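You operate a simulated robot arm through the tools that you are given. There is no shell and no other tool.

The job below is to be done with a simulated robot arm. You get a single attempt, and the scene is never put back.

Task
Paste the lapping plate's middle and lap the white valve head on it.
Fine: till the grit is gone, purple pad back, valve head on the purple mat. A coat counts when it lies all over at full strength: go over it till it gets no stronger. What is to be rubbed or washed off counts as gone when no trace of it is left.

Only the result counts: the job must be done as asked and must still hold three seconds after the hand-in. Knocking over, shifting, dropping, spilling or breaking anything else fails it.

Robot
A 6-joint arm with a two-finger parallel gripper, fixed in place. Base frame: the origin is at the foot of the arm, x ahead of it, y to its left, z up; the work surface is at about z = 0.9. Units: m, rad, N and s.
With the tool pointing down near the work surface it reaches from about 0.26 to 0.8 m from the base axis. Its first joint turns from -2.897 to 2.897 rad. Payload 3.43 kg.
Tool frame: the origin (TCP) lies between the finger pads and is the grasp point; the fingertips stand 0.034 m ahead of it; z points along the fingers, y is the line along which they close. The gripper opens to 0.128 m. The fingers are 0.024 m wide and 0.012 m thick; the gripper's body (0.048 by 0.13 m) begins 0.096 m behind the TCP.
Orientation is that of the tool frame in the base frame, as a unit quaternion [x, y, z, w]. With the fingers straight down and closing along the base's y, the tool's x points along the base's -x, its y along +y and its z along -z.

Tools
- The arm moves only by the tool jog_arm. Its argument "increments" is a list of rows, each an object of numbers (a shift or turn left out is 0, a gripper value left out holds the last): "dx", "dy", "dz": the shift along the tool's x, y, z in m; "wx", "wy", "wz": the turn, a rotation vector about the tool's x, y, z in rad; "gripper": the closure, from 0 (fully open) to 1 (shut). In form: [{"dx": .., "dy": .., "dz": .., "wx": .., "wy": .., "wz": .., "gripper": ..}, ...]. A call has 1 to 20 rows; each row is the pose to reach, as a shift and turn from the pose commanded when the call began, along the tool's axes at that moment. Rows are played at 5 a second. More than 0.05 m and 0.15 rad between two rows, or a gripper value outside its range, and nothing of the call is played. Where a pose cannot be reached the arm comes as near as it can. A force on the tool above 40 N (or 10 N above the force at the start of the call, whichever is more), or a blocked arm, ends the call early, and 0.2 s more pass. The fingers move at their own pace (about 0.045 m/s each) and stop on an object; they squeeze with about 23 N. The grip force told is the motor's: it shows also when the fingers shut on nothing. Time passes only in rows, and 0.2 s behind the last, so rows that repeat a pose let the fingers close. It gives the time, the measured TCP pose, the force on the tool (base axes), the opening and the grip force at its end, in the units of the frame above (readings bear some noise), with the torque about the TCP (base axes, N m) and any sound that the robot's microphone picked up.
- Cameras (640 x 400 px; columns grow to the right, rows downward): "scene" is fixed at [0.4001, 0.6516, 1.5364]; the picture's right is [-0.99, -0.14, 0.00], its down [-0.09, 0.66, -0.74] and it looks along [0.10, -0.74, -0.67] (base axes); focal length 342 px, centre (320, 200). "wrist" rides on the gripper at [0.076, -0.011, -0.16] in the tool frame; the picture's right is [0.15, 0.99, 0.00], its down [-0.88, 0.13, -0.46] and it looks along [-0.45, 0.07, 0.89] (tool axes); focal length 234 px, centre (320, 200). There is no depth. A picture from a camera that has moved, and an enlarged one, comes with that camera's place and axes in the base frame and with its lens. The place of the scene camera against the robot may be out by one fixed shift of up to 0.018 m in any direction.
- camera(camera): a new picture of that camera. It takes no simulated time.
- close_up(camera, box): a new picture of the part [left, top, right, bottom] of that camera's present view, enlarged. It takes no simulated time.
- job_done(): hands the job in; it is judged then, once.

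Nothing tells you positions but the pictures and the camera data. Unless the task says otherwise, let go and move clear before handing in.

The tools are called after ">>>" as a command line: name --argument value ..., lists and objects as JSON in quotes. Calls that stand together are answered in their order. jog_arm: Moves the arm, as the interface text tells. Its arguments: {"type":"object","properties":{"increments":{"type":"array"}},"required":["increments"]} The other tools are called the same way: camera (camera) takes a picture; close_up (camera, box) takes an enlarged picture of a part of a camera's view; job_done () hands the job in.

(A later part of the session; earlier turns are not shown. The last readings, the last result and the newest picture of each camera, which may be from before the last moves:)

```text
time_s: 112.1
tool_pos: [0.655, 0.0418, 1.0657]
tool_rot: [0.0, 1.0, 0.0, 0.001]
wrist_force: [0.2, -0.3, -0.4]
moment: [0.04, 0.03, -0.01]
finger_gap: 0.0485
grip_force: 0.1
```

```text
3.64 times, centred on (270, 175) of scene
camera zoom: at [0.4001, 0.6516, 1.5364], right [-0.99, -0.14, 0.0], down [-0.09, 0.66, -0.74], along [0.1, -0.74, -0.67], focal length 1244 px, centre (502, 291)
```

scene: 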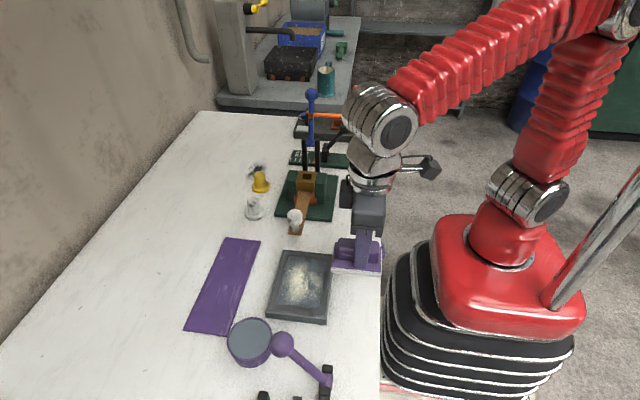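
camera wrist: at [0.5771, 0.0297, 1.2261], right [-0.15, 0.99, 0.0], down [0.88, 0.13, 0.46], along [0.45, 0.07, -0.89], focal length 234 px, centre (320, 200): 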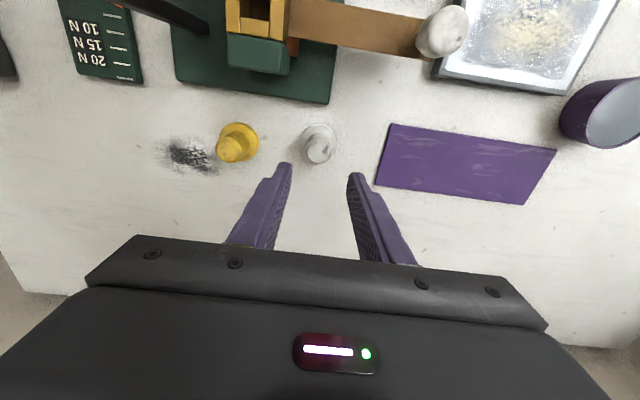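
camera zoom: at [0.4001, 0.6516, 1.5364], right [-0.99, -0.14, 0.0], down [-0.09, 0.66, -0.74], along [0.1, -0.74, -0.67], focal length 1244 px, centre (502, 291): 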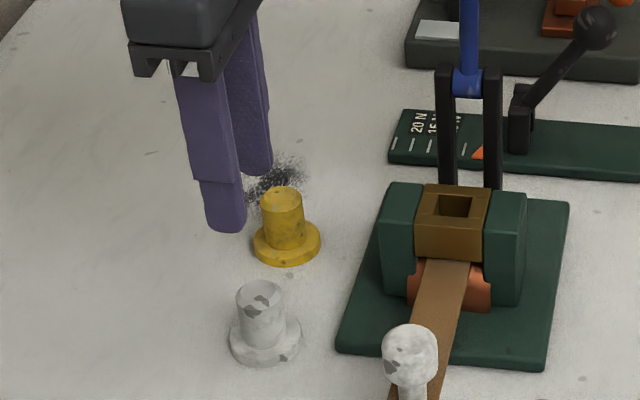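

>>> close_up --camera "wrist" --box '[260, 100, 380, 200]'

>>> close_up --camera "wrist" --box '[430, 0, 640, 100]'

```text
4.00 times, centred on (320, 150) of wrist
camera zoom: at [0.5771, 0.0297, 1.2261], right [-0.15, 0.99, 0.0], down [0.88, 0.13, 0.46], along [0.45, 0.07, -0.89], focal length 937 px, centre (320, 400)
```

zoom: 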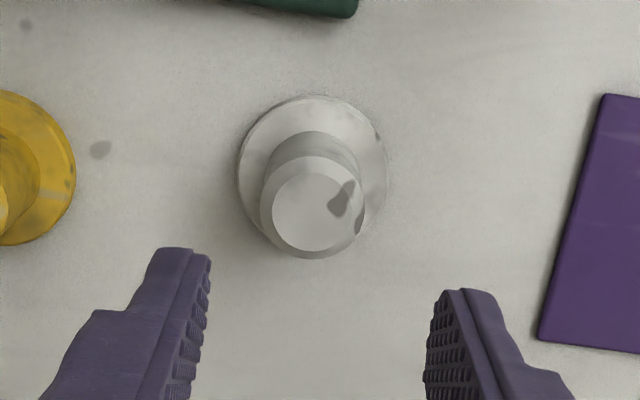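

```text
3.05 times, centred on (535, 50) of wrist
camera zoom: at [0.5771, 0.0297, 1.2261], right [-0.15, 0.99, 0.0], down [0.88, 0.13, 0.46], along [0.45, 0.07, -0.89], focal length 714 px, centre (-335, 657)
```

zoom: 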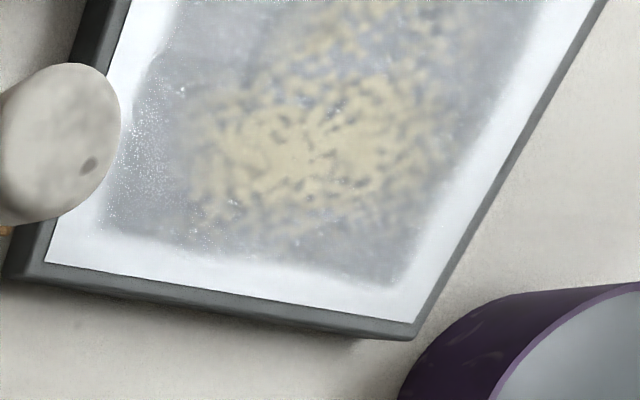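

At this glancing angle the coated middle shows as a matte zone on the mirror-like plate. I want to check its evenness from nearer before lapping, so I move the empty gripper to a better viewing spot.

>>> jog_arm --increments '[{"dz": -0.03}, {"dz": -0.07}, {"dz": -0.09, "dy": 0.03}, {"dz": -0.09, "dy": 0.07, "dx": 0.01}, {"dz": -0.09, "dy": 0.11, "dx": 0.02}, {"dz": -0.09, "dy": 0.15, "dx": 0.03}, {"dz": -0.09, "dy": 0.18, "dx": 0.04}, {"dz": -0.09, "dy": 0.18, "dx": 0.04}]'

>>> camera --camera "wrist"

>>> close_up --camera "wrist" --box '[280, 0, 440, 110]'

>>> close_up --camera "scene" --box '[262, 245, 342, 325]'

```text
time_s: 113.9
tool_pos: [0.6157, 0.221, 1.1555]
tool_rot: [-0.001, 1.0, 0.0, 0.001]
wrist_force: [1.0, 0.4, 0.2]
moment: [-0.04, -0.01, -0.02]
finger_gap: 0.0487
grip_force: 0.0
```

```text
taken
camera wrist: at [0.538, 0.21, 1.3158], right [-0.15, 0.99, 0.0], down [0.88, 0.13, 0.46], along [0.45, 0.07, -0.89], focal length 234 px, centre (320, 200)
```

wrist: 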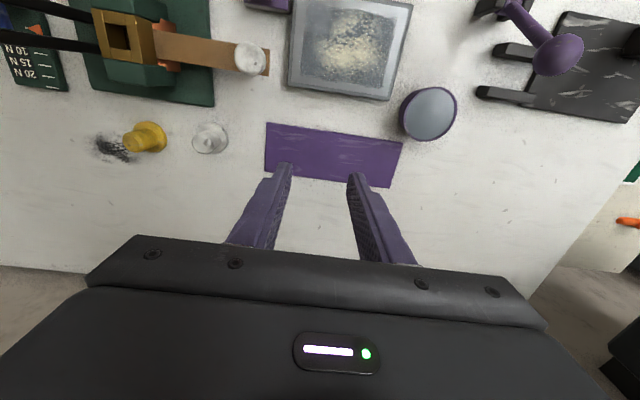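

```text
3.64 times, centred on (360, 55) of wrist
camera zoom: at [0.538, 0.21, 1.3158], right [-0.15, 0.99, 0.0], down [0.88, 0.13, 0.46], along [0.45, 0.07, -0.89], focal length 852 px, centre (174, 727)
```

zoom: 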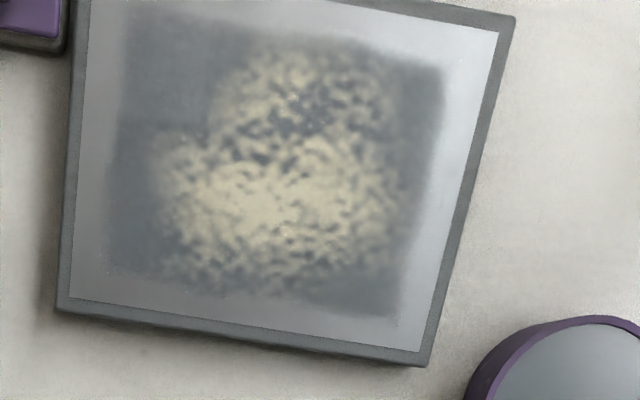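

```text
5.00 times, centred on (302, 285) of scene
camera zoom: at [0.4001, 0.6516, 1.5364], right [-0.99, -0.14, 0.0], down [-0.09, 0.66, -0.74], along [0.1, -0.74, -0.67], focal length 1711 px, centre (410, -225)
```

zoom: 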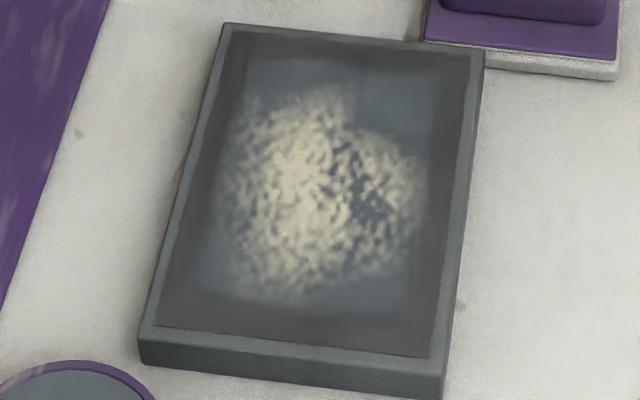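

The matte coat covers a clean rectangle. I'll look once more from directly above with open fingers to check the evenness of the shade.

>>> jog_arm --increments '[{"dx": 0.04, "gripper": 0.0}, {"dx": 0.08, "gripper": 0.0}, {"dx": 0.12, "gripper": 0.0, "dz": 0.02}, {"dx": 0.155, "gripper": 0.0, "dz": 0.05}, {"dx": 0.155, "gripper": 0.0, "dz": 0.08}, {"dx": 0.155, "gripper": 0.0, "dz": 0.08}]'

>>> close_up --camera "wrist" --box '[220, 80, 420, 240]'

```text
time_s: 115.3
tool_pos: [0.4588, 0.2227, 1.0755]
tool_rot: [-0.001, 1.0, 0.0, 0.0]
wrist_force: [-0.2, 0.2, -0.1]
moment: [0.02, -0.04, -0.01]
finger_gap: 0.128
grip_force: 0.1
```

```text
2.50 times, centred on (320, 160) of wrist
camera zoom: at [0.3811, 0.2106, 1.2356], right [-0.15, 0.99, 0.0], down [0.88, 0.13, 0.46], along [0.45, 0.07, -0.89], focal length 585 px, centre (320, 300)
```

zoom: 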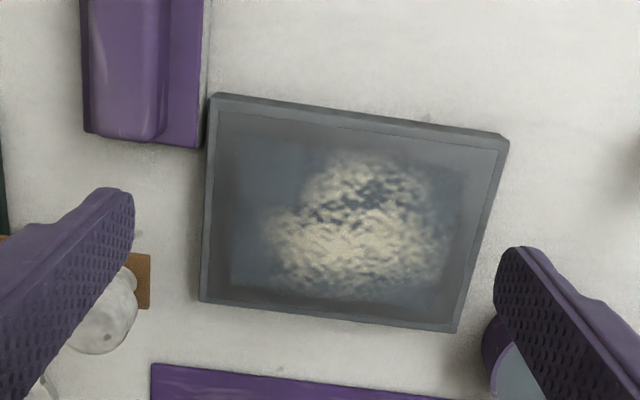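

>>> close_up --camera "wrist" --box '[280, 112, 384, 216]'

>>> close_up --camera "wrist" --box '[290, 125, 330, 165]'

```text
3.85 times, centred on (332, 164) of wrist
camera zoom: at [0.3811, 0.2106, 1.2356], right [-0.15, 0.99, 0.0], down [0.88, 0.13, 0.46], along [0.45, 0.07, -0.89], focal length 901 px, centre (274, 338)
```

zoom: 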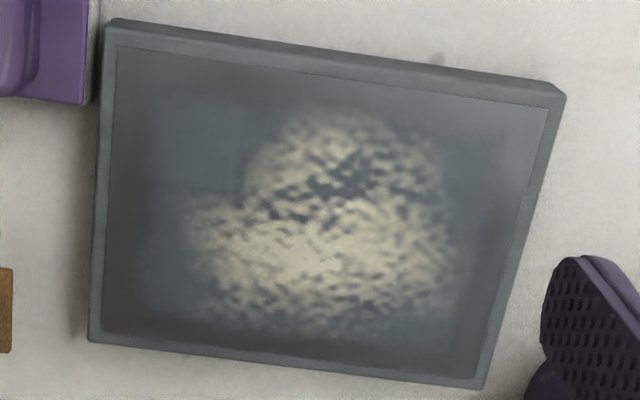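

```text
10.00 times, centred on (310, 145) of wrist
camera zoom: at [0.3811, 0.2106, 1.2356], right [-0.15, 0.99, 0.0], down [0.88, 0.13, 0.46], along [0.45, 0.07, -0.89], focal length 2342 px, centre (420, 750)
```

zoom: 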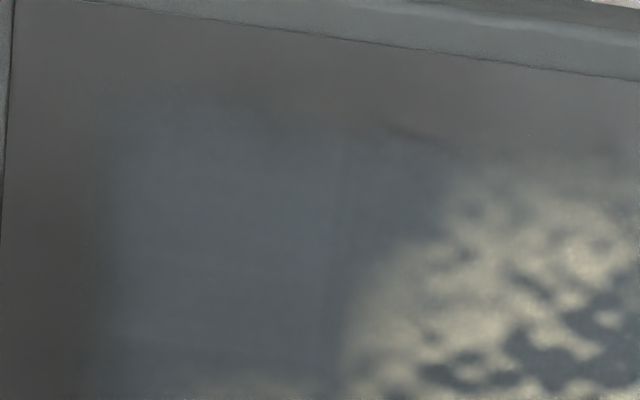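

The coat is even, and the uncovered patch shape only follows the grit's outline. Now I go to the valve head at (0.650, 0.039) with the fingers part-closed.

>>> jog_arm --increments '[{"dx": -0.04, "gripper": 0.6}, {"dx": -0.08, "gripper": 0.6}, {"dx": -0.12, "gripper": 0.6}, {"dx": -0.16, "gripper": 0.6}, {"dx": -0.191, "gripper": 0.6}, {"dx": -0.191, "dy": -0.04, "gripper": 0.6}, {"dx": -0.191, "dy": -0.08, "gripper": 0.6}, {"dx": -0.191, "dy": -0.12, "gripper": 0.6}, {"dx": -0.191, "dy": -0.155, "gripper": 0.6}, {"dx": -0.191, "dy": -0.1807, "gripper": 0.6}, {"dx": -0.191, "dy": -0.1807, "dz": 0.03, "gripper": 0.6}, {"dx": -0.191, "dy": -0.1807, "dz": 0.06, "gripper": 0.6}, {"dx": -0.191, "dy": -0.1807, "dz": 0.08, "gripper": 0.6}, {"dx": -0.191, "dy": -0.1807, "dz": 0.08, "gripper": 0.6}]'

>>> camera --camera "wrist"

>>> close_up --camera "scene" --box '[220, 160, 300, 230]'

```text
time_s: 118.3
tool_pos: [0.6501, 0.0392, 0.9953]
tool_rot: [-0.001, 1.0, 0.0, 0.001]
wrist_force: [-0.5, -0.6, 0.4]
moment: [-0.01, 0.01, 0.02]
finger_gap: 0.0509
grip_force: 0.1
```

```text
taken
camera wrist: at [0.5724, 0.0279, 1.1552], right [-0.15, 0.99, 0.0], down [0.88, 0.13, 0.46], along [0.45, 0.07, -0.89], focal length 234 px, centre (320, 200)
```

wrist: 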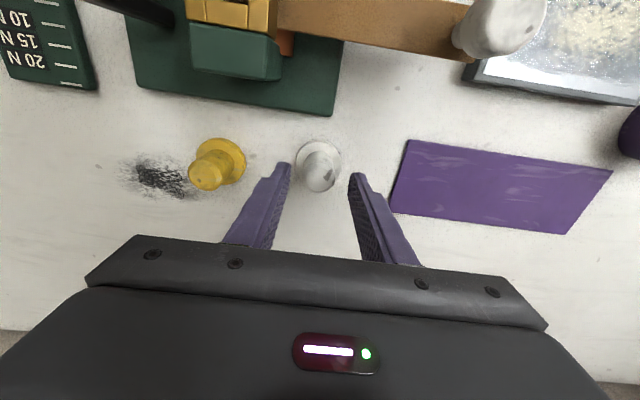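

```text
5.71 times, centred on (260, 195) of scene
camera zoom: at [0.4001, 0.6516, 1.5364], right [-0.99, -0.14, 0.0], down [-0.09, 0.66, -0.74], along [0.1, -0.74, -0.67], focal length 1956 px, centre (663, 229)
```

zoom: 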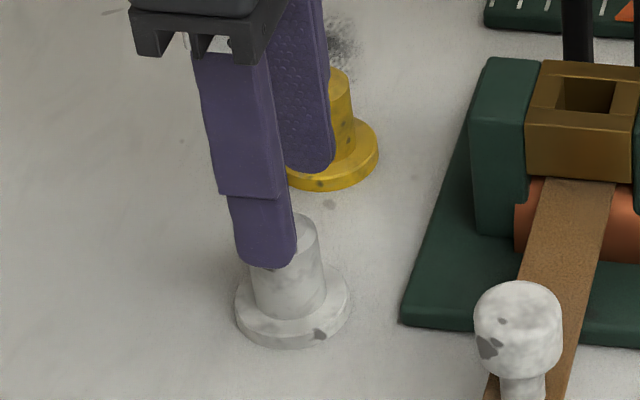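

>>> close_up --camera "wrist" --box '[270, 120, 370, 220]'

```text
4.00 times, centred on (320, 170) of wrist
camera zoom: at [0.5724, 0.0279, 1.1552], right [-0.15, 0.99, 0.0], down [0.88, 0.13, 0.46], along [0.45, 0.07, -0.89], focal length 937 px, centre (320, 320)
```

zoom: 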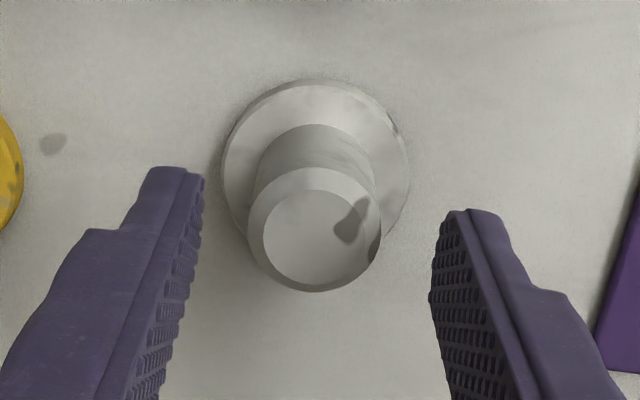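

The fingers are well aligned with the stem. I descend in steps around it.

>>> jog_arm --increments '[{"dz": 0.01}, {"dz": 0.02}, {"dz": 0.03}, {"dz": 0.036}, {"dz": 0.038}, {"dz": 0.038}]'

>>> close_up --camera "scene" --box '[220, 160, 300, 230]'

>>> close_up --camera "wrist" --box '[270, 130, 370, 230]'

```text
time_s: 119.7
tool_pos: [0.651, 0.0407, 0.9577]
tool_rot: [0.0, 1.0, 0.0, 0.001]
wrist_force: [-1.1, -0.3, 0.6]
moment: [0.01, -0.02, -0.02]
finger_gap: 0.051
grip_force: 0.0
```

```text
5.71 times, centred on (260, 195) of scene
camera zoom: at [0.4001, 0.6516, 1.5364], right [-0.99, -0.14, 0.0], down [-0.09, 0.66, -0.74], along [0.1, -0.74, -0.67], focal length 1956 px, centre (663, 229)
```

zoom: 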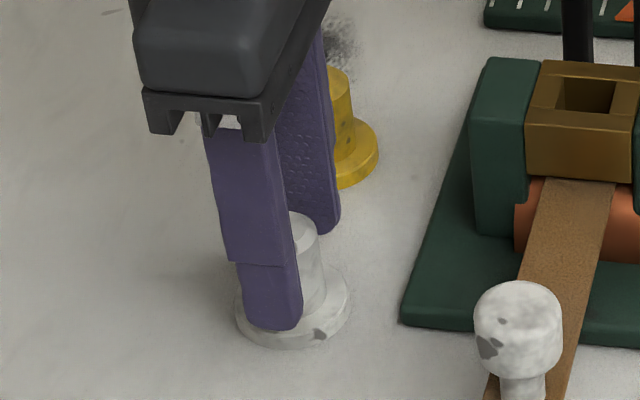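

```text
4.00 times, centred on (320, 180) of wrist
camera zoom: at [0.5739, 0.0288, 1.1188], right [-0.15, 0.99, 0.0], down [0.88, 0.13, 0.46], along [0.45, 0.07, -0.89], focal length 937 px, centre (320, 280)
```

zoom: 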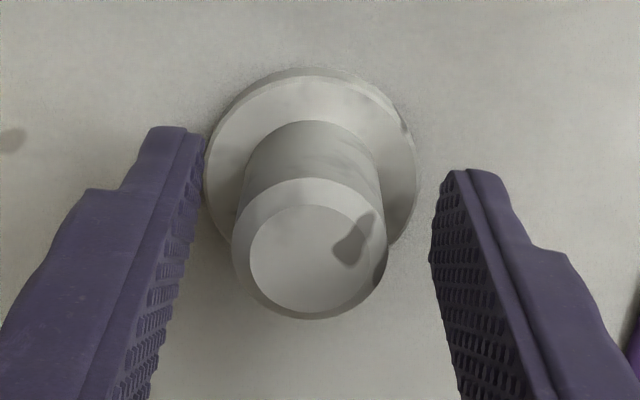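

The images suggest the fingers sit about 4 mm too far along +x relative to the stem, so I shift back, close partway, and lower a bit more.

>>> jog_arm --increments '[{"dx": 0.004, "gripper": 0.6}, {"dx": 0.004, "gripper": 0.68}, {"dx": 0.004, "gripper": 0.68}, {"dx": 0.004, "dz": 0.002, "gripper": 0.68}, {"dx": 0.004, "dz": 0.003, "gripper": 0.68}, {"dx": 0.004, "dz": 0.003, "gripper": 0.68}]'

>>> close_up --camera "scene" --box '[220, 160, 300, 230]'

>>> close_up --camera "wrist" --box '[270, 130, 370, 230]'

```text
time_s: 121.1
tool_pos: [0.6456, 0.0414, 0.9545]
tool_rot: [0.0, 1.0, -0.001, 0.001]
wrist_force: [0.8, 0.7, -0.6]
moment: [0.04, 0.04, -0.01]
finger_gap: 0.0409
grip_force: 0.2
```

```text
5.71 times, centred on (260, 195) of scene
camera zoom: at [0.4001, 0.6516, 1.5364], right [-0.99, -0.14, 0.0], down [-0.09, 0.66, -0.74], along [0.1, -0.74, -0.67], focal length 1956 px, centre (663, 229)
```

zoom: 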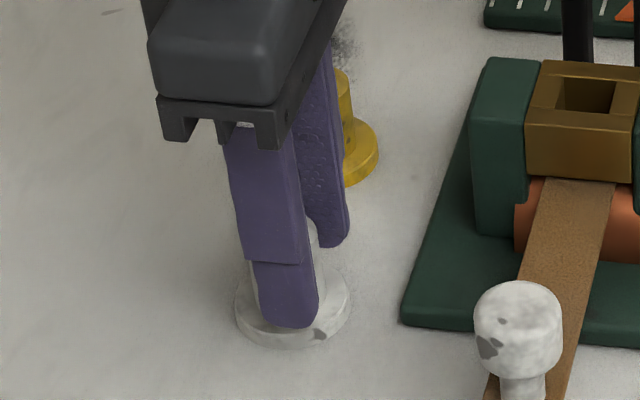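

```text
4.00 times, centred on (320, 180) of wrist
camera zoom: at [0.5687, 0.0289, 1.116], right [-0.15, 0.99, 0.0], down [0.88, 0.13, 0.46], along [0.45, 0.07, -0.89], focal length 937 px, centre (320, 280)
```

zoom: 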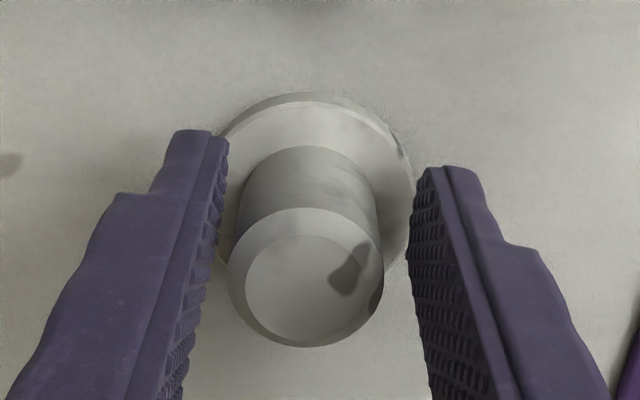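

>>> jog_arm --increments '[{"dx": -0.0015, "gripper": 0.68}, {"dx": -0.0015, "gripper": 0.75}, {"dx": -0.0015, "gripper": 0.85}, {"dx": -0.0015, "gripper": 1.0}, {"dx": -0.0015, "gripper": 1.0}, {"dx": -0.0015, "gripper": 1.0}]'

>>> close_up --camera "wrist" --box '[270, 130, 370, 230]'

>>> close_up --camera "scene" --box '[220, 160, 300, 230]'

```text
time_s: 122.5
tool_pos: [0.6474, 0.0414, 0.9539]
tool_rot: [0.001, 1.0, 0.0, 0.0]
wrist_force: [-0.9, -0.5, 0.5]
moment: [0.0, 0.02, 0.03]
finger_gap: 0.031
grip_force: 22.4
```

```text
4.00 times, centred on (320, 180) of wrist
camera zoom: at [0.5706, 0.0287, 1.1154], right [-0.15, 0.99, 0.0], down [0.88, 0.13, 0.46], along [0.45, 0.07, -0.89], focal length 937 px, centre (320, 280)
```

zoom: 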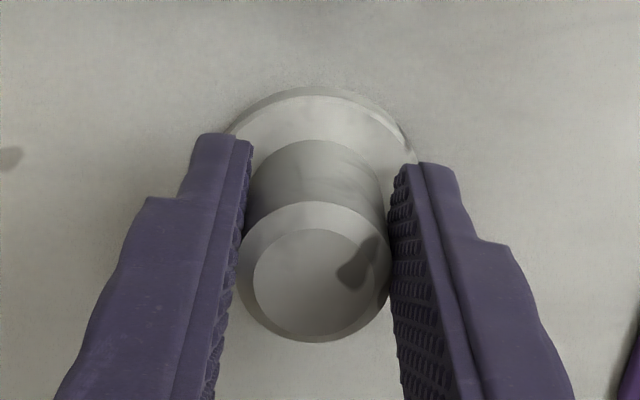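

```text
5.71 times, centred on (260, 195) of scene
camera zoom: at [0.4001, 0.6516, 1.5364], right [-0.99, -0.14, 0.0], down [-0.09, 0.66, -0.74], along [0.1, -0.74, -0.67], focal length 1956 px, centre (663, 229)
```

zoom: 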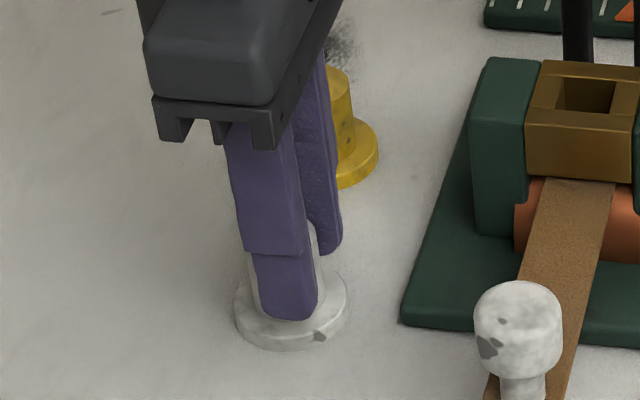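

The valve head is gripped. I lift it slowly, move it in +y past the mat side, and bring it over the plate.

>>> jog_arm --increments '[{"dz": -0.004}, {"dz": -0.01}, {"dz": -0.02}, {"dz": -0.04}, {"dz": -0.065}, {"dz": -0.08}, {"dz": -0.08, "dy": 0.02}, {"dz": -0.08, "dy": 0.05}, {"dz": -0.08, "dy": 0.08}, {"dz": -0.08, "dy": 0.11}, {"dz": -0.08, "dy": 0.14}, {"dz": -0.08, "dy": 0.17}, {"dz": -0.08, "dy": 0.19}, {"dz": -0.08, "dy": 0.1997}, {"dz": -0.08, "dy": 0.1997}]'

>>> camera --camera "scene"

```text
time_s: 125.7
tool_pos: [0.6459, 0.2397, 1.0355]
tool_rot: [-0.001, 1.0, 0.0, 0.001]
wrist_force: [0.2, 0.2, -1.7]
moment: [0.03, 0.0, 0.0]
finger_gap: 0.0308
grip_force: 22.6
```

```text
taken
```

scene: 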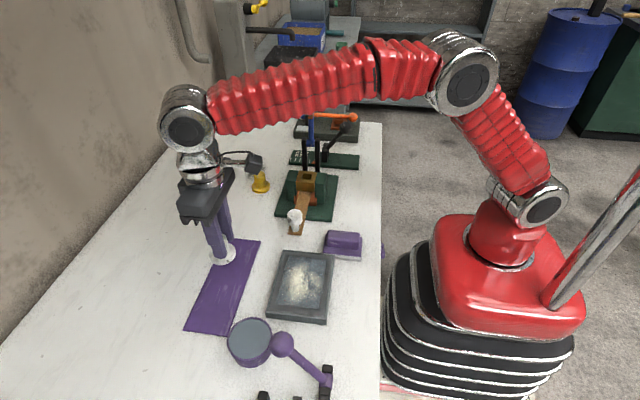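

>>> jog_arm --increments '[{"dx": 0.03}, {"dx": 0.06}, {"dx": 0.09}, {"dx": 0.12}, {"dx": 0.145}, {"dx": 0.1565}, {"dx": 0.1565, "dz": 0.02}, {"dx": 0.1565, "dz": 0.04}, {"dx": 0.1565, "dz": 0.052}, {"dx": 0.1565, "dz": 0.052}]'

>>> close_up --camera "scene" --box '[240, 230, 360, 340]'

>>> close_up --camera "wrist" --box '[220, 80, 440, 240]'

```text
time_s: 127.9
tool_pos: [0.4897, 0.2399, 0.9825]
tool_rot: [0.0, 1.0, 0.0, 0.001]
wrist_force: [0.1, 0.0, -2.1]
moment: [0.01, 0.02, -0.03]
finger_gap: 0.0304
grip_force: 22.9
```

```text
3.64 times, centred on (300, 285) of scene
camera zoom: at [0.4001, 0.6516, 1.5364], right [-0.99, -0.14, 0.0], down [-0.09, 0.66, -0.74], along [0.1, -0.74, -0.67], focal length 1244 px, centre (393, -109)
```

zoom: 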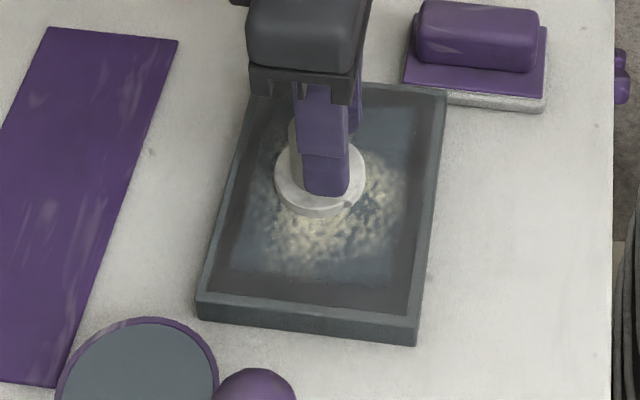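

```text
2.50 times, centred on (330, 160) of wrist
camera zoom: at [0.4136, 0.228, 1.1425], right [-0.15, 0.99, 0.0], down [0.88, 0.13, 0.46], along [0.45, 0.07, -0.89], focal length 585 px, centre (295, 300)
```

zoom: 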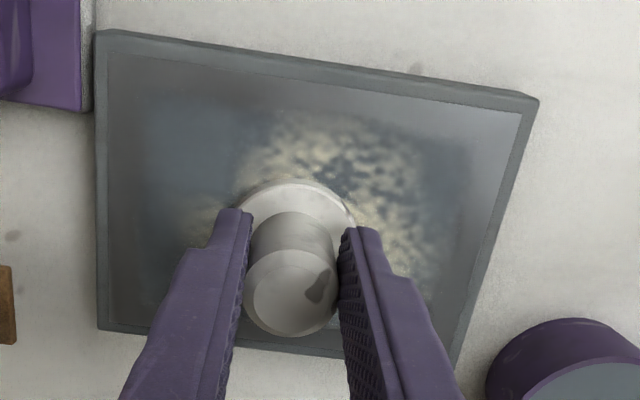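

The valve head hovers over the grit. I lower it to feel contact.

>>> jog_arm --increments '[{"dz": 0.001}, {"dz": 0.002}, {"dz": 0.003}, {"dz": 0.004}, {"dz": 0.005}, {"dz": 0.005}]'

```text
time_s: 129.3
tool_pos: [0.4916, 0.2395, 0.9785]
tool_rot: [-0.001, 1.0, 0.0, 0.001]
wrist_force: [-3.7, -1.8, 15.7]
moment: [-0.19, 0.08, -0.14]
finger_gap: 0.0307
grip_force: 22.8
```

Contact is good at about 16 N. I make a first lapping stroke along y and look at its effect.

>>> jog_arm --increments '[{"dy": 0.012}, {"dy": 0.025}, {"dy": 0.038}, {"dy": 0.05}, {"dy": 0.035}, {"dy": 0.02}, {"dy": 0.005}, {"dy": -0.01}, {"dy": -0.025}, {"dy": -0.04}, {"dy": -0.05}, {"dy": -0.05}]'

>>> close_up --camera "scene" --box '[262, 245, 342, 325]'

>>> close_up --camera "wrist" --box '[220, 80, 440, 240]'

```text
time_s: 131.9
tool_pos: [0.4893, 0.1868, 0.9782]
tool_rot: [-0.001, 1.0, 0.001, 0.002]
wrist_force: [-0.4, 0.5, -1.6]
moment: [-0.01, 0.03, 0.0]
finger_gap: 0.0307
grip_force: 22.5
```

```text
5.00 times, centred on (302, 285) of scene
camera zoom: at [0.4001, 0.6516, 1.5364], right [-0.99, -0.14, 0.0], down [-0.09, 0.66, -0.74], along [0.1, -0.74, -0.67], focal length 1711 px, centre (410, -225)
```

zoom: 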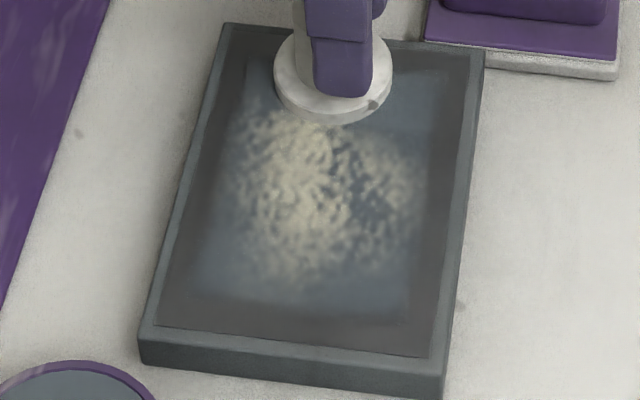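

```text
2.50 times, centred on (330, 160) of wrist
camera zoom: at [0.413, 0.1766, 1.1388], right [-0.15, 0.99, 0.0], down [0.88, 0.13, 0.46], along [0.45, 0.07, -0.89], focal length 585 px, centre (295, 300)
```

zoom: 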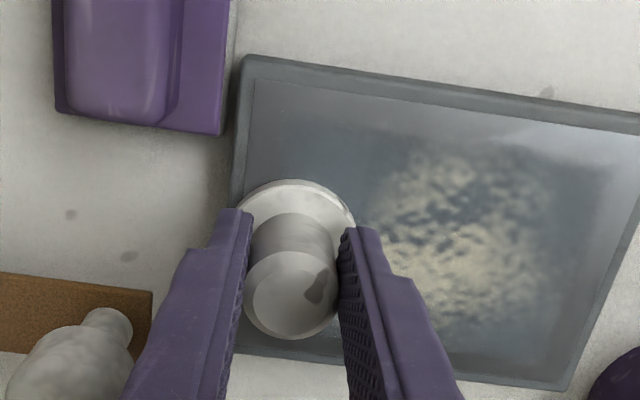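

The grit is fading where the head passed, so lapping works. The head crept up in the grip, so I press down slightly more and raster across the zone.

>>> jog_arm --increments '[{"dz": 0.0008}, {"dz": 0.0008, "dx": -0.012}, {"dz": 0.0008, "dx": -0.012, "dy": 0.022}, {"dz": 0.0008, "dx": -0.012, "dy": 0.044}, {"dz": 0.0008, "dx": -0.012, "dy": 0.066}, {"dz": 0.0008, "dx": -0.012, "dy": 0.088}, {"dz": 0.0008, "dx": -0.012, "dy": 0.108}, {"dz": 0.0008, "dx": 0.012, "dy": 0.108}, {"dz": 0.0008, "dx": 0.012, "dy": 0.088}, {"dz": 0.0008, "dx": 0.012, "dy": 0.066}, {"dz": 0.0008, "dx": 0.012, "dy": 0.044}, {"dz": 0.0008, "dx": 0.012, "dy": 0.022}, {"dz": 0.0008, "dx": 0.012, "dy": 0.0}, {"dz": 0.0008, "dx": 0.0, "dy": 0.0}, {"dz": 0.0008, "dx": 0.0, "dy": 0.022}, {"dz": 0.0008, "dx": 0.0, "dy": 0.044}]'

>>> close_up --camera "scene" --box '[262, 245, 342, 325]'

```text
time_s: 135.3
tool_pos: [0.4911, 0.2323, 0.9765]
tool_rot: [0.0, 1.0, 0.0, 0.001]
wrist_force: [0.5, -2.2, 3.9]
moment: [-0.1, -0.12, -0.08]
finger_gap: 0.03
grip_force: 23.2
```

```text
5.00 times, centred on (302, 285) of scene
camera zoom: at [0.4001, 0.6516, 1.5364], right [-0.99, -0.14, 0.0], down [-0.09, 0.66, -0.74], along [0.1, -0.74, -0.67], focal length 1711 px, centre (410, -225)
```

zoom: 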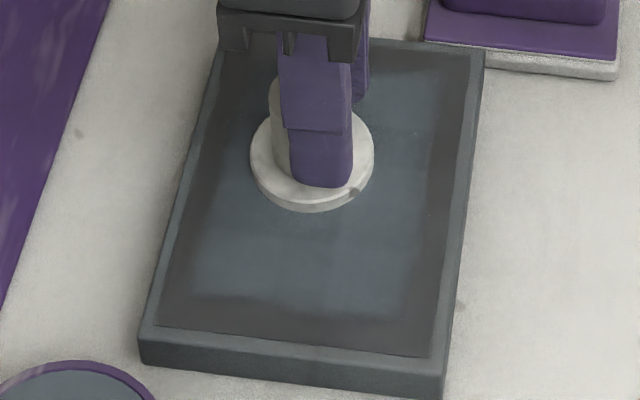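

Most of the grit has gone after one raster. I'll finish another overlapping raster, then lift for a careful look.

>>> jog_arm --increments '[{"dz": 0.0003, "dy": 0.02}, {"dz": 0.0003, "dy": 0.042}, {"dz": 0.0003, "dy": 0.062}, {"dz": 0.0003, "dx": -0.02, "dy": 0.062}, {"dz": 0.0003, "dx": -0.02, "dy": 0.04}, {"dz": 0.0003, "dx": -0.02, "dy": 0.02}, {"dz": 0.0003, "dx": -0.02, "dy": 0.0}, {"dz": 0.0003, "dx": -0.02, "dy": -0.02}, {"dz": 0.0003, "dx": -0.02, "dy": -0.04}, {"dz": 0.0003, "dx": -0.005, "dy": -0.04}, {"dz": 0.0003, "dx": 0.018, "dy": -0.04}, {"dz": 0.0003, "dx": 0.018, "dy": -0.02}, {"dz": 0.0003, "dx": 0.018, "dy": 0.0}, {"dz": 0.0003, "dx": 0.018, "dy": 0.02}, {"dz": 0.0003, "dx": 0.018, "dy": 0.04}, {"dz": 0.0003, "dx": 0.018, "dy": 0.06}, {"dz": 0.0003, "dx": 0.0, "dy": 0.06}, {"dz": 0.0003, "dx": 0.0, "dy": 0.03}, {"dz": 0.0003, "dx": 0.0, "dy": 0.0}, {"dz": 0.0003, "dx": 0.0, "dy": -0.02}]'

>>> close_up --camera "scene" --box '[262, 245, 342, 325]'

```text
time_s: 139.5
tool_pos: [0.49, 0.2118, 0.9757]
tool_rot: [0.0, 1.0, 0.0, 0.0]
wrist_force: [-0.6, 1.1, 4.6]
moment: [0.04, -0.07, -0.03]
finger_gap: 0.0299
grip_force: 22.8
```

```text
5.00 times, centred on (302, 285) of scene
camera zoom: at [0.4001, 0.6516, 1.5364], right [-0.99, -0.14, 0.0], down [-0.09, 0.66, -0.74], along [0.1, -0.74, -0.67], focal length 1711 px, centre (410, -225)
```

zoom: 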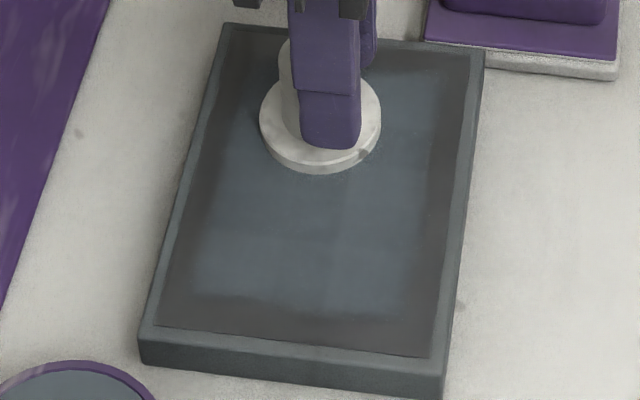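

>>> jog_arm --increments '[{"dz": -0.003}, {"dz": -0.01}, {"dz": -0.03}, {"dz": -0.06}, {"dz": -0.1}, {"dz": -0.14}, {"dz": -0.17, "dx": -0.02}, {"dz": -0.17, "dx": -0.06}, {"dz": -0.17, "dx": -0.1}, {"dz": -0.17, "dx": -0.125}, {"dz": -0.17, "dx": -0.125}]'

>>> close_up --camera "scene" --box '[262, 245, 342, 325]'

>>> close_up --camera "wrist" --box '[280, 0, 440, 110]'

>>> camera --camera "wrist"

```text
time_s: 141.9
tool_pos: [0.6173, 0.2131, 1.1474]
tool_rot: [-0.001, 1.0, 0.0, 0.001]
wrist_force: [0.3, -0.8, -2.5]
moment: [0.01, 0.03, -0.02]
finger_gap: 0.0301
grip_force: 23.0
```

```text
5.00 times, centred on (302, 285) of scene
camera zoom: at [0.4001, 0.6516, 1.5364], right [-0.99, -0.14, 0.0], down [-0.09, 0.66, -0.74], along [0.1, -0.74, -0.67], focal length 1711 px, centre (410, -225)
```

zoom: 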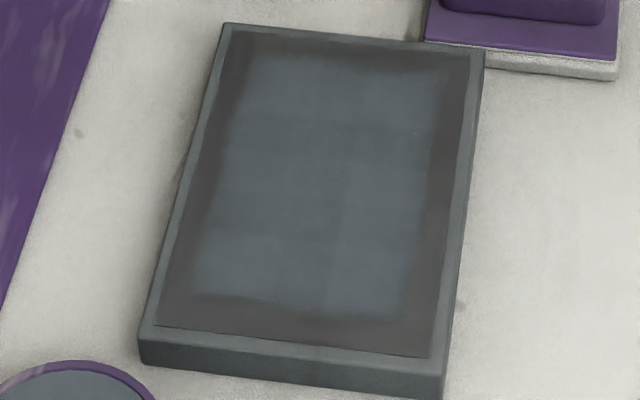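

```text
3.64 times, centred on (360, 55) of wrist
camera zoom: at [0.5395, 0.2023, 1.3079], right [-0.15, 0.99, 0.0], down [0.88, 0.13, 0.46], along [0.45, 0.07, -0.89], focal length 852 px, centre (174, 727)
```

zoom: 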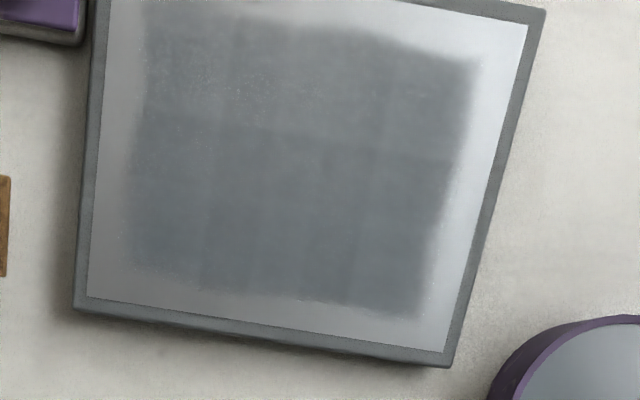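

```text
taken
camera wrist: at [0.5395, 0.2023, 1.3079], right [-0.15, 0.99, 0.0], down [0.88, 0.13, 0.46], along [0.45, 0.07, -0.89], focal length 234 px, centre (320, 200)
```

wrist: 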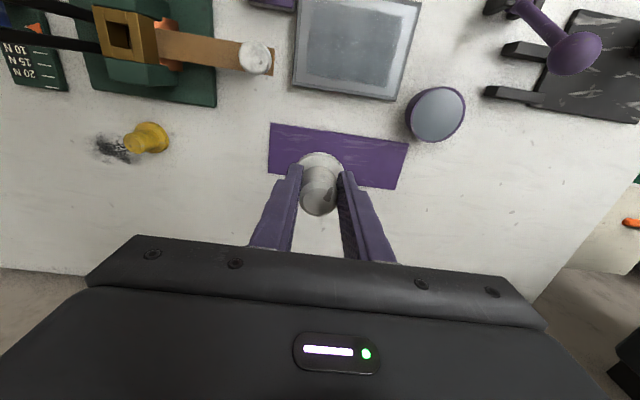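

The cream grit seems gone, but the coat now shows faint tiles of differing shade, so I need to look closely at whether a trace of grit is left or the coat is uneven.

>>> close_up --camera "scene" --box '[278, 250, 328, 285]'

>>> close_up --camera "scene" --box '[272, 280, 322, 315]'

>>> close_up --camera "wrist" --box '[300, 0, 420, 100]'

```text
11.43 times, centred on (303, 268) of scene
camera zoom: at [0.4001, 0.6516, 1.5364], right [-0.99, -0.14, 0.0], down [-0.09, 0.66, -0.74], along [0.1, -0.74, -0.67], focal length 3911 px, centre (514, -571)
```

zoom: 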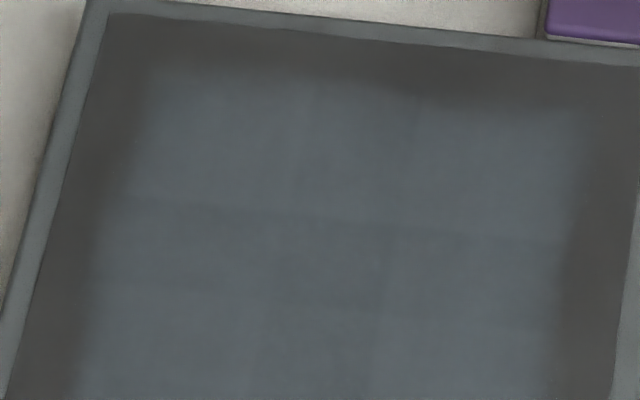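

```text
11.43 times, centred on (297, 298) of scene
camera zoom: at [0.4001, 0.6516, 1.5364], right [-0.99, -0.14, 0.0], down [-0.09, 0.66, -0.74], along [0.1, -0.74, -0.67], focal length 3911 px, centre (583, -914)
```

zoom: 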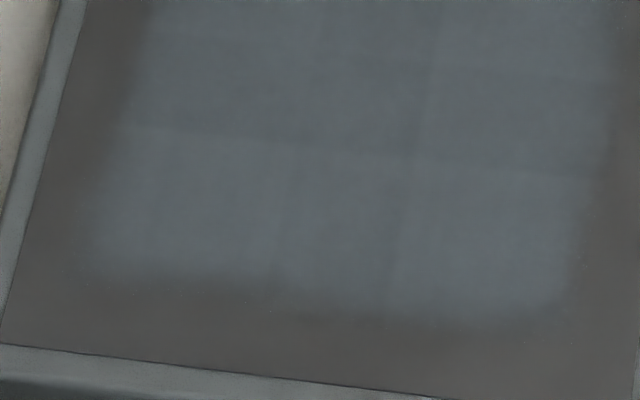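

```text
4.00 times, centred on (360, 50) of wrist
camera zoom: at [0.5395, 0.2023, 1.3079], right [-0.15, 0.99, 0.0], down [0.88, 0.13, 0.46], along [0.45, 0.07, -0.89], focal length 937 px, centre (160, 800)
```

zoom: 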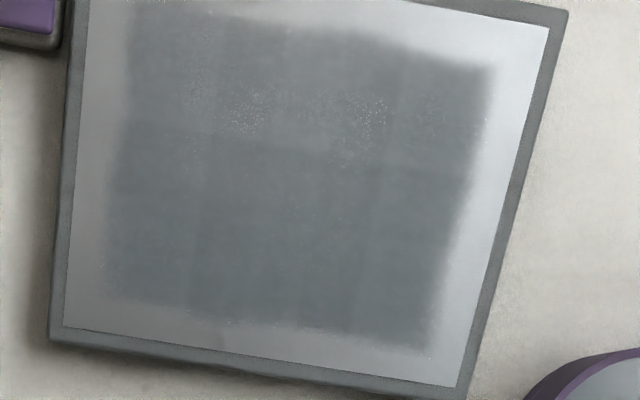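

>>> close_up --camera "scene" --box '[282, 262, 322, 302]'

>>> close_up --camera "wrist" --box '[310, 20, 370, 70]'

>>> close_up --camera "wrist" --box '[350, 30, 410, 90]'

```text
10.00 times, centred on (302, 282) of scene
camera zoom: at [0.4001, 0.6516, 1.5364], right [-0.99, -0.14, 0.0], down [-0.09, 0.66, -0.74], along [0.1, -0.74, -0.67], focal length 3422 px, centre (500, -620)
```

zoom: 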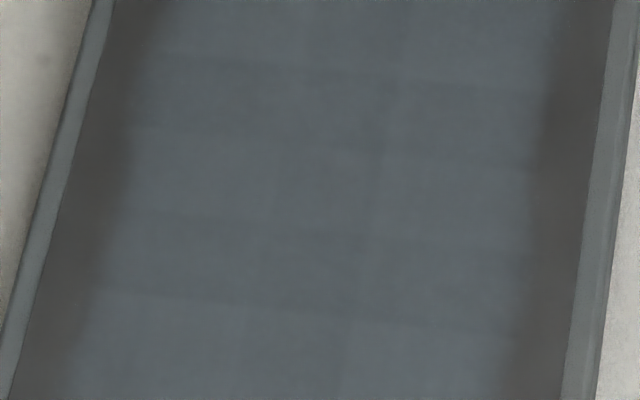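

```text
8.00 times, centred on (340, 45) of wrist
camera zoom: at [0.5395, 0.2023, 1.3079], right [-0.15, 0.99, 0.0], down [0.88, 0.13, 0.46], along [0.45, 0.07, -0.89], focal length 1873 px, centre (160, 1440)
```

zoom: 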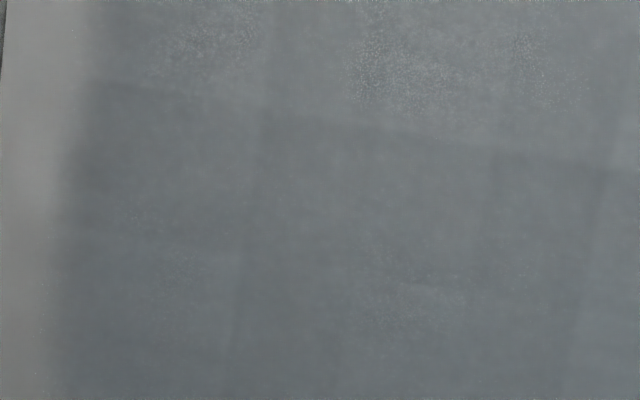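

```text
6.67 times, centred on (380, 60) of wrist
camera zoom: at [0.5395, 0.2023, 1.3079], right [-0.15, 0.99, 0.0], down [0.88, 0.13, 0.46], along [0.45, 0.07, -0.89], focal length 1561 px, centre (-80, 1133)
```

zoom: 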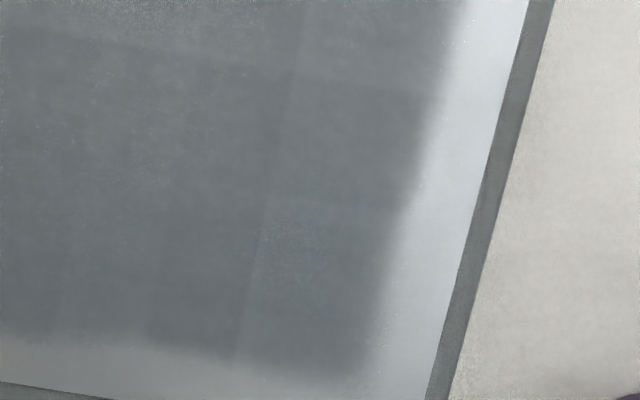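

No cream trace is visible now. While the valve head is still in hand, I'll do one more wide, thorough raster to make sure no grit remains anywhere in the zone.

>>> jog_arm --increments '[{"dx": 0.04}, {"dx": 0.08}, {"dx": 0.115}, {"dx": 0.125, "dz": 0.03}, {"dx": 0.125, "dz": 0.07}, {"dx": 0.125, "dz": 0.11}, {"dx": 0.125, "dz": 0.145}, {"dx": 0.125, "dz": 0.162}, {"dx": 0.125, "dz": 0.168}, {"dx": 0.125, "dz": 0.1695}, {"dx": 0.125, "dz": 0.1695}]'

```text
time_s: 144.3
tool_pos: [0.4902, 0.2134, 0.9766]
tool_rot: [0.0, 1.0, 0.0, 0.001]
wrist_force: [1.3, -0.7, -1.5]
moment: [0.0, 0.0, -0.01]
finger_gap: 0.03
grip_force: 22.9
```

>>> jog_arm --increments '[{"dz": 0.0005}, {"dz": 0.001}, {"dz": 0.0013}, {"dz": 0.0013}]'

```text
time_s: 145.3
tool_pos: [0.4913, 0.2138, 0.9769]
tool_rot: [0.001, 1.0, 0.0, 0.002]
wrist_force: [-0.2, 3.6, 9.4]
moment: [0.12, 0.04, -0.02]
finger_gap: 0.0298
grip_force: 22.8
```

>>> jog_arm --increments '[{"dx": 0.013, "dy": -0.015}, {"dx": 0.026, "dy": -0.03}, {"dx": 0.026, "dy": -0.01}, {"dx": 0.026, "dy": 0.012}, {"dx": 0.026, "dy": 0.034}, {"dx": 0.026, "dy": 0.056}, {"dx": 0.026, "dy": 0.082}, {"dx": 0.008, "dy": 0.082}, {"dx": 0.008, "dy": 0.06}, {"dx": 0.008, "dy": 0.038}, {"dx": 0.008, "dy": 0.016}, {"dx": 0.008, "dy": -0.006}, {"dx": 0.008, "dy": -0.03}, {"dx": -0.01, "dy": -0.03}, {"dx": -0.01, "dy": -0.008}, {"dx": -0.01, "dy": 0.014}, {"dx": -0.01, "dy": 0.036}, {"dx": -0.01, "dy": 0.058}, {"dx": -0.01, "dy": 0.082}, {"dx": -0.01, "dy": 0.082}]'

```text
time_s: 149.5
tool_pos: [0.5027, 0.2955, 0.976]
tool_rot: [0.0, 1.0, 0.0, 0.0]
wrist_force: [-0.3, -0.4, -1.6]
moment: [0.02, 0.01, 0.02]
finger_gap: 0.0297
grip_force: 23.3
```

>>> jog_arm --increments '[{"dz": 0.0006}, {"dz": 0.0012}, {"dz": 0.0012, "dx": -0.016}, {"dz": 0.0012, "dx": -0.016, "dy": -0.022}, {"dz": 0.0012, "dx": -0.016, "dy": -0.044}, {"dz": 0.0012, "dx": -0.016, "dy": -0.066}, {"dz": 0.0012, "dx": -0.016, "dy": -0.088}, {"dz": 0.0012, "dx": -0.016, "dy": -0.11}, {"dz": 0.0012, "dx": 0.002, "dy": -0.11}, {"dz": 0.0012, "dx": 0.002, "dy": -0.088}, {"dz": 0.0012, "dx": 0.002, "dy": -0.066}, {"dz": 0.0012, "dx": 0.002, "dy": -0.044}, {"dz": 0.0012, "dx": 0.002, "dy": -0.022}, {"dz": 0.0012, "dx": 0.002, "dy": 0.0}]'

```text
time_s: 152.5
tool_pos: [0.5006, 0.2957, 0.9736]
tool_rot: [0.0, 1.0, 0.001, 0.002]
wrist_force: [0.7, -4.3, 14.9]
moment: [-0.16, -0.02, 0.01]
finger_gap: 0.0299
grip_force: 22.9
```

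>>> jog_arm --increments '[{"dx": 0.018}, {"dx": 0.018, "dy": -0.022}, {"dx": 0.018, "dy": -0.044}, {"dx": 0.018, "dy": -0.066}, {"dx": 0.018, "dy": -0.088}, {"dx": 0.018, "dy": -0.11}, {"dx": 0.034, "dy": -0.11}, {"dx": 0.034, "dy": -0.088}, {"dx": 0.034, "dy": -0.066}, {"dx": 0.034, "dy": -0.044}, {"dx": 0.034, "dy": -0.022}, {"dx": 0.034, "dy": 0.0}, {"dx": 0.018, "dy": 0.0}, {"dx": 0.018, "dy": -0.02}]'

>>> jog_arm --increments '[{"dz": -0.003}, {"dz": -0.01}, {"dz": -0.03}, {"dz": -0.06}, {"dz": -0.09}, {"dz": -0.09, "dx": -0.03}, {"dz": -0.09, "dx": -0.07}, {"dz": -0.09, "dx": -0.11}, {"dz": -0.09, "dx": -0.15}, {"dz": -0.09, "dx": -0.17}, {"dz": -0.09, "dx": -0.17}]'

>>> close_up --camera "scene" --box '[262, 245, 342, 325]'

>>> camera --camera "wrist"

```text
time_s: 155.5
tool_pos: [0.4812, 0.2761, 0.9739]
tool_rot: [0.0, 1.0, 0.0, 0.001]
wrist_force: [0.4, 0.8, -1.5]
moment: [0.01, 0.04, -0.01]
finger_gap: 0.0301
grip_force: 23.1
```

```text
time_s: 157.9
tool_pos: [0.6516, 0.2755, 1.0638]
tool_rot: [0.0, 1.0, 0.0, 0.0]
wrist_force: [0.1, 0.4, -1.6]
moment: [0.0, -0.01, 0.0]
finger_gap: 0.0299
grip_force: 22.5
```

```text
5.00 times, centred on (302, 285) of scene
camera zoom: at [0.4001, 0.6516, 1.5364], right [-0.99, -0.14, 0.0], down [-0.09, 0.66, -0.74], along [0.1, -0.74, -0.67], focal length 1711 px, centre (410, -225)
```

zoom: 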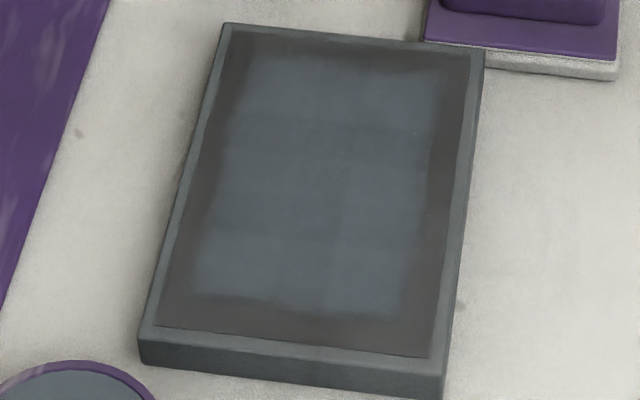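

```text
taken
camera wrist: at [0.5753, 0.2642, 1.2237], right [-0.15, 0.99, 0.0], down [0.88, 0.13, 0.46], along [0.45, 0.07, -0.89], focal length 234 px, centre (320, 200)
```

wrist: 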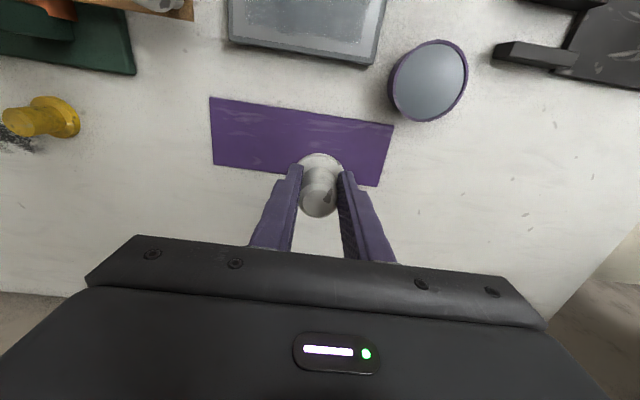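

The zone is unchanged by the extra lapping, with no grit visible. The mat spans about x 0.614–0.705, y 0.13–0.368, so I'll set the valve head on its centre (0.659, 0.249).

>>> jog_arm --increments '[{"dx": -0.003, "dy": -0.015}, {"dx": -0.0055, "dy": -0.0265}, {"dx": -0.0055, "dy": -0.0265, "dz": 0.03}, {"dx": -0.0055, "dy": -0.0265, "dz": 0.06}, {"dx": -0.0055, "dy": -0.0265, "dz": 0.085}, {"dx": -0.0055, "dy": -0.0265, "dz": 0.1}, {"dx": -0.0055, "dy": -0.0265, "dz": 0.106}, {"dx": -0.0055, "dy": -0.0265, "dz": 0.106}]'

>>> close_up --camera "scene" --box '[170, 220, 280, 340]'

```text
time_s: 159.7
tool_pos: [0.6574, 0.2489, 0.9586]
tool_rot: [0.0, 1.0, 0.001, 0.001]
wrist_force: [0.1, 0.4, -1.7]
moment: [0.02, -0.01, 0.0]
finger_gap: 0.0299
grip_force: 22.8
```

```text
3.33 times, centred on (225, 280) of scene
camera zoom: at [0.4001, 0.6516, 1.5364], right [-0.99, -0.14, 0.0], down [-0.09, 0.66, -0.74], along [0.1, -0.74, -0.67], focal length 1141 px, centre (637, -67)
```

zoom: 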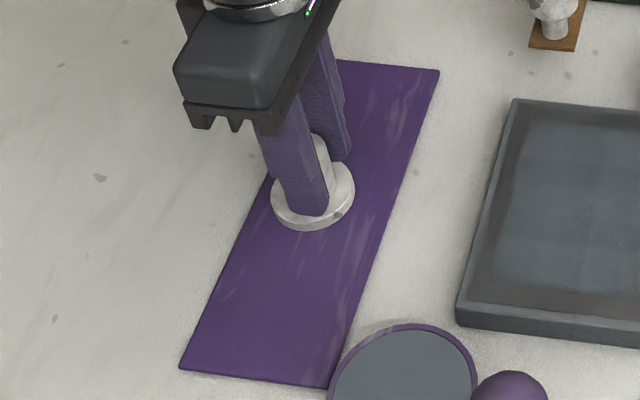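

>>> jog_arm --increments '[{"dz": 0.001}, {"dz": 0.002}, {"dz": 0.003}, {"dz": 0.0035}, {"dz": 0.0035}]'

```text
time_s: 160.9
tool_pos: [0.6567, 0.2482, 0.9567]
tool_rot: [0.0, 1.0, 0.0, 0.002]
wrist_force: [-1.6, 0.1, 16.3]
moment: [-0.02, 0.17, -0.01]
finger_gap: 0.03
grip_force: 23.4
```

The valve head is in firm contact with the mat. I relax slightly, open the fingers and rise straight up.

>>> jog_arm --increments '[{"dz": -0.0005, "gripper": 1.0}, {"dz": -0.0005, "gripper": 0.7}, {"dz": -0.0005, "gripper": 0.6}, {"dz": -0.0005, "gripper": 0.55}, {"dz": -0.0005, "gripper": 0.55}, {"dz": -0.01, "gripper": 0.55}, {"dz": -0.03, "gripper": 0.55}, {"dz": -0.06, "gripper": 0.55}, {"dz": -0.1, "gripper": 0.55}, {"dz": -0.14, "gripper": 0.55}, {"dz": -0.14, "gripper": 0.55}]'

>>> camera --camera "wrist"

>>> camera --camera "scene"

```text
time_s: 163.3
tool_pos: [0.6563, 0.2482, 1.093]
tool_rot: [0.0, 1.0, 0.0, 0.001]
wrist_force: [-1.0, 0.3, 0.0]
moment: [0.01, -0.01, -0.02]
finger_gap: 0.0577
grip_force: 0.2
```

```text
taken
camera wrist: at [0.5799, 0.2365, 1.2549], right [-0.15, 0.99, 0.0], down [0.88, 0.13, 0.46], along [0.45, 0.07, -0.89], focal length 234 px, centre (320, 200)
```

wrist: 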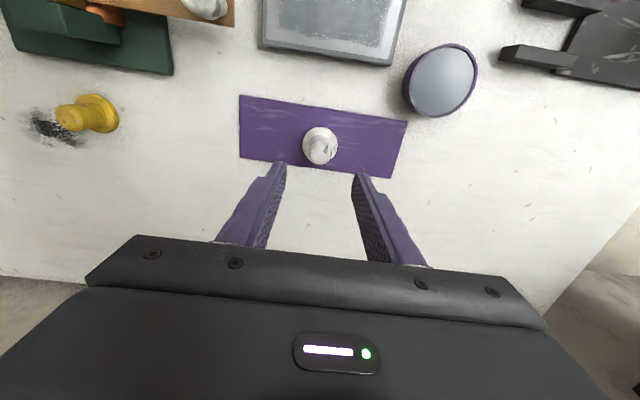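

```text
taken
```

scene: 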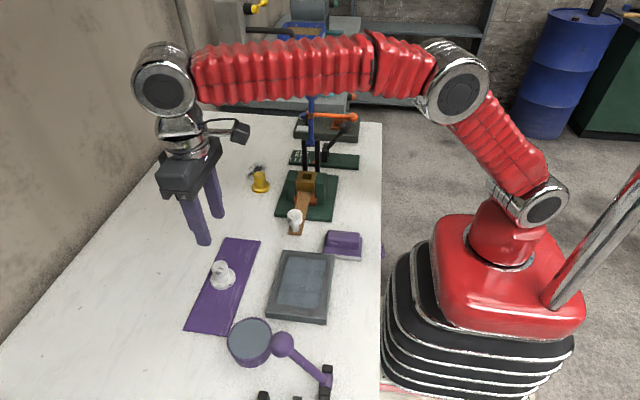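

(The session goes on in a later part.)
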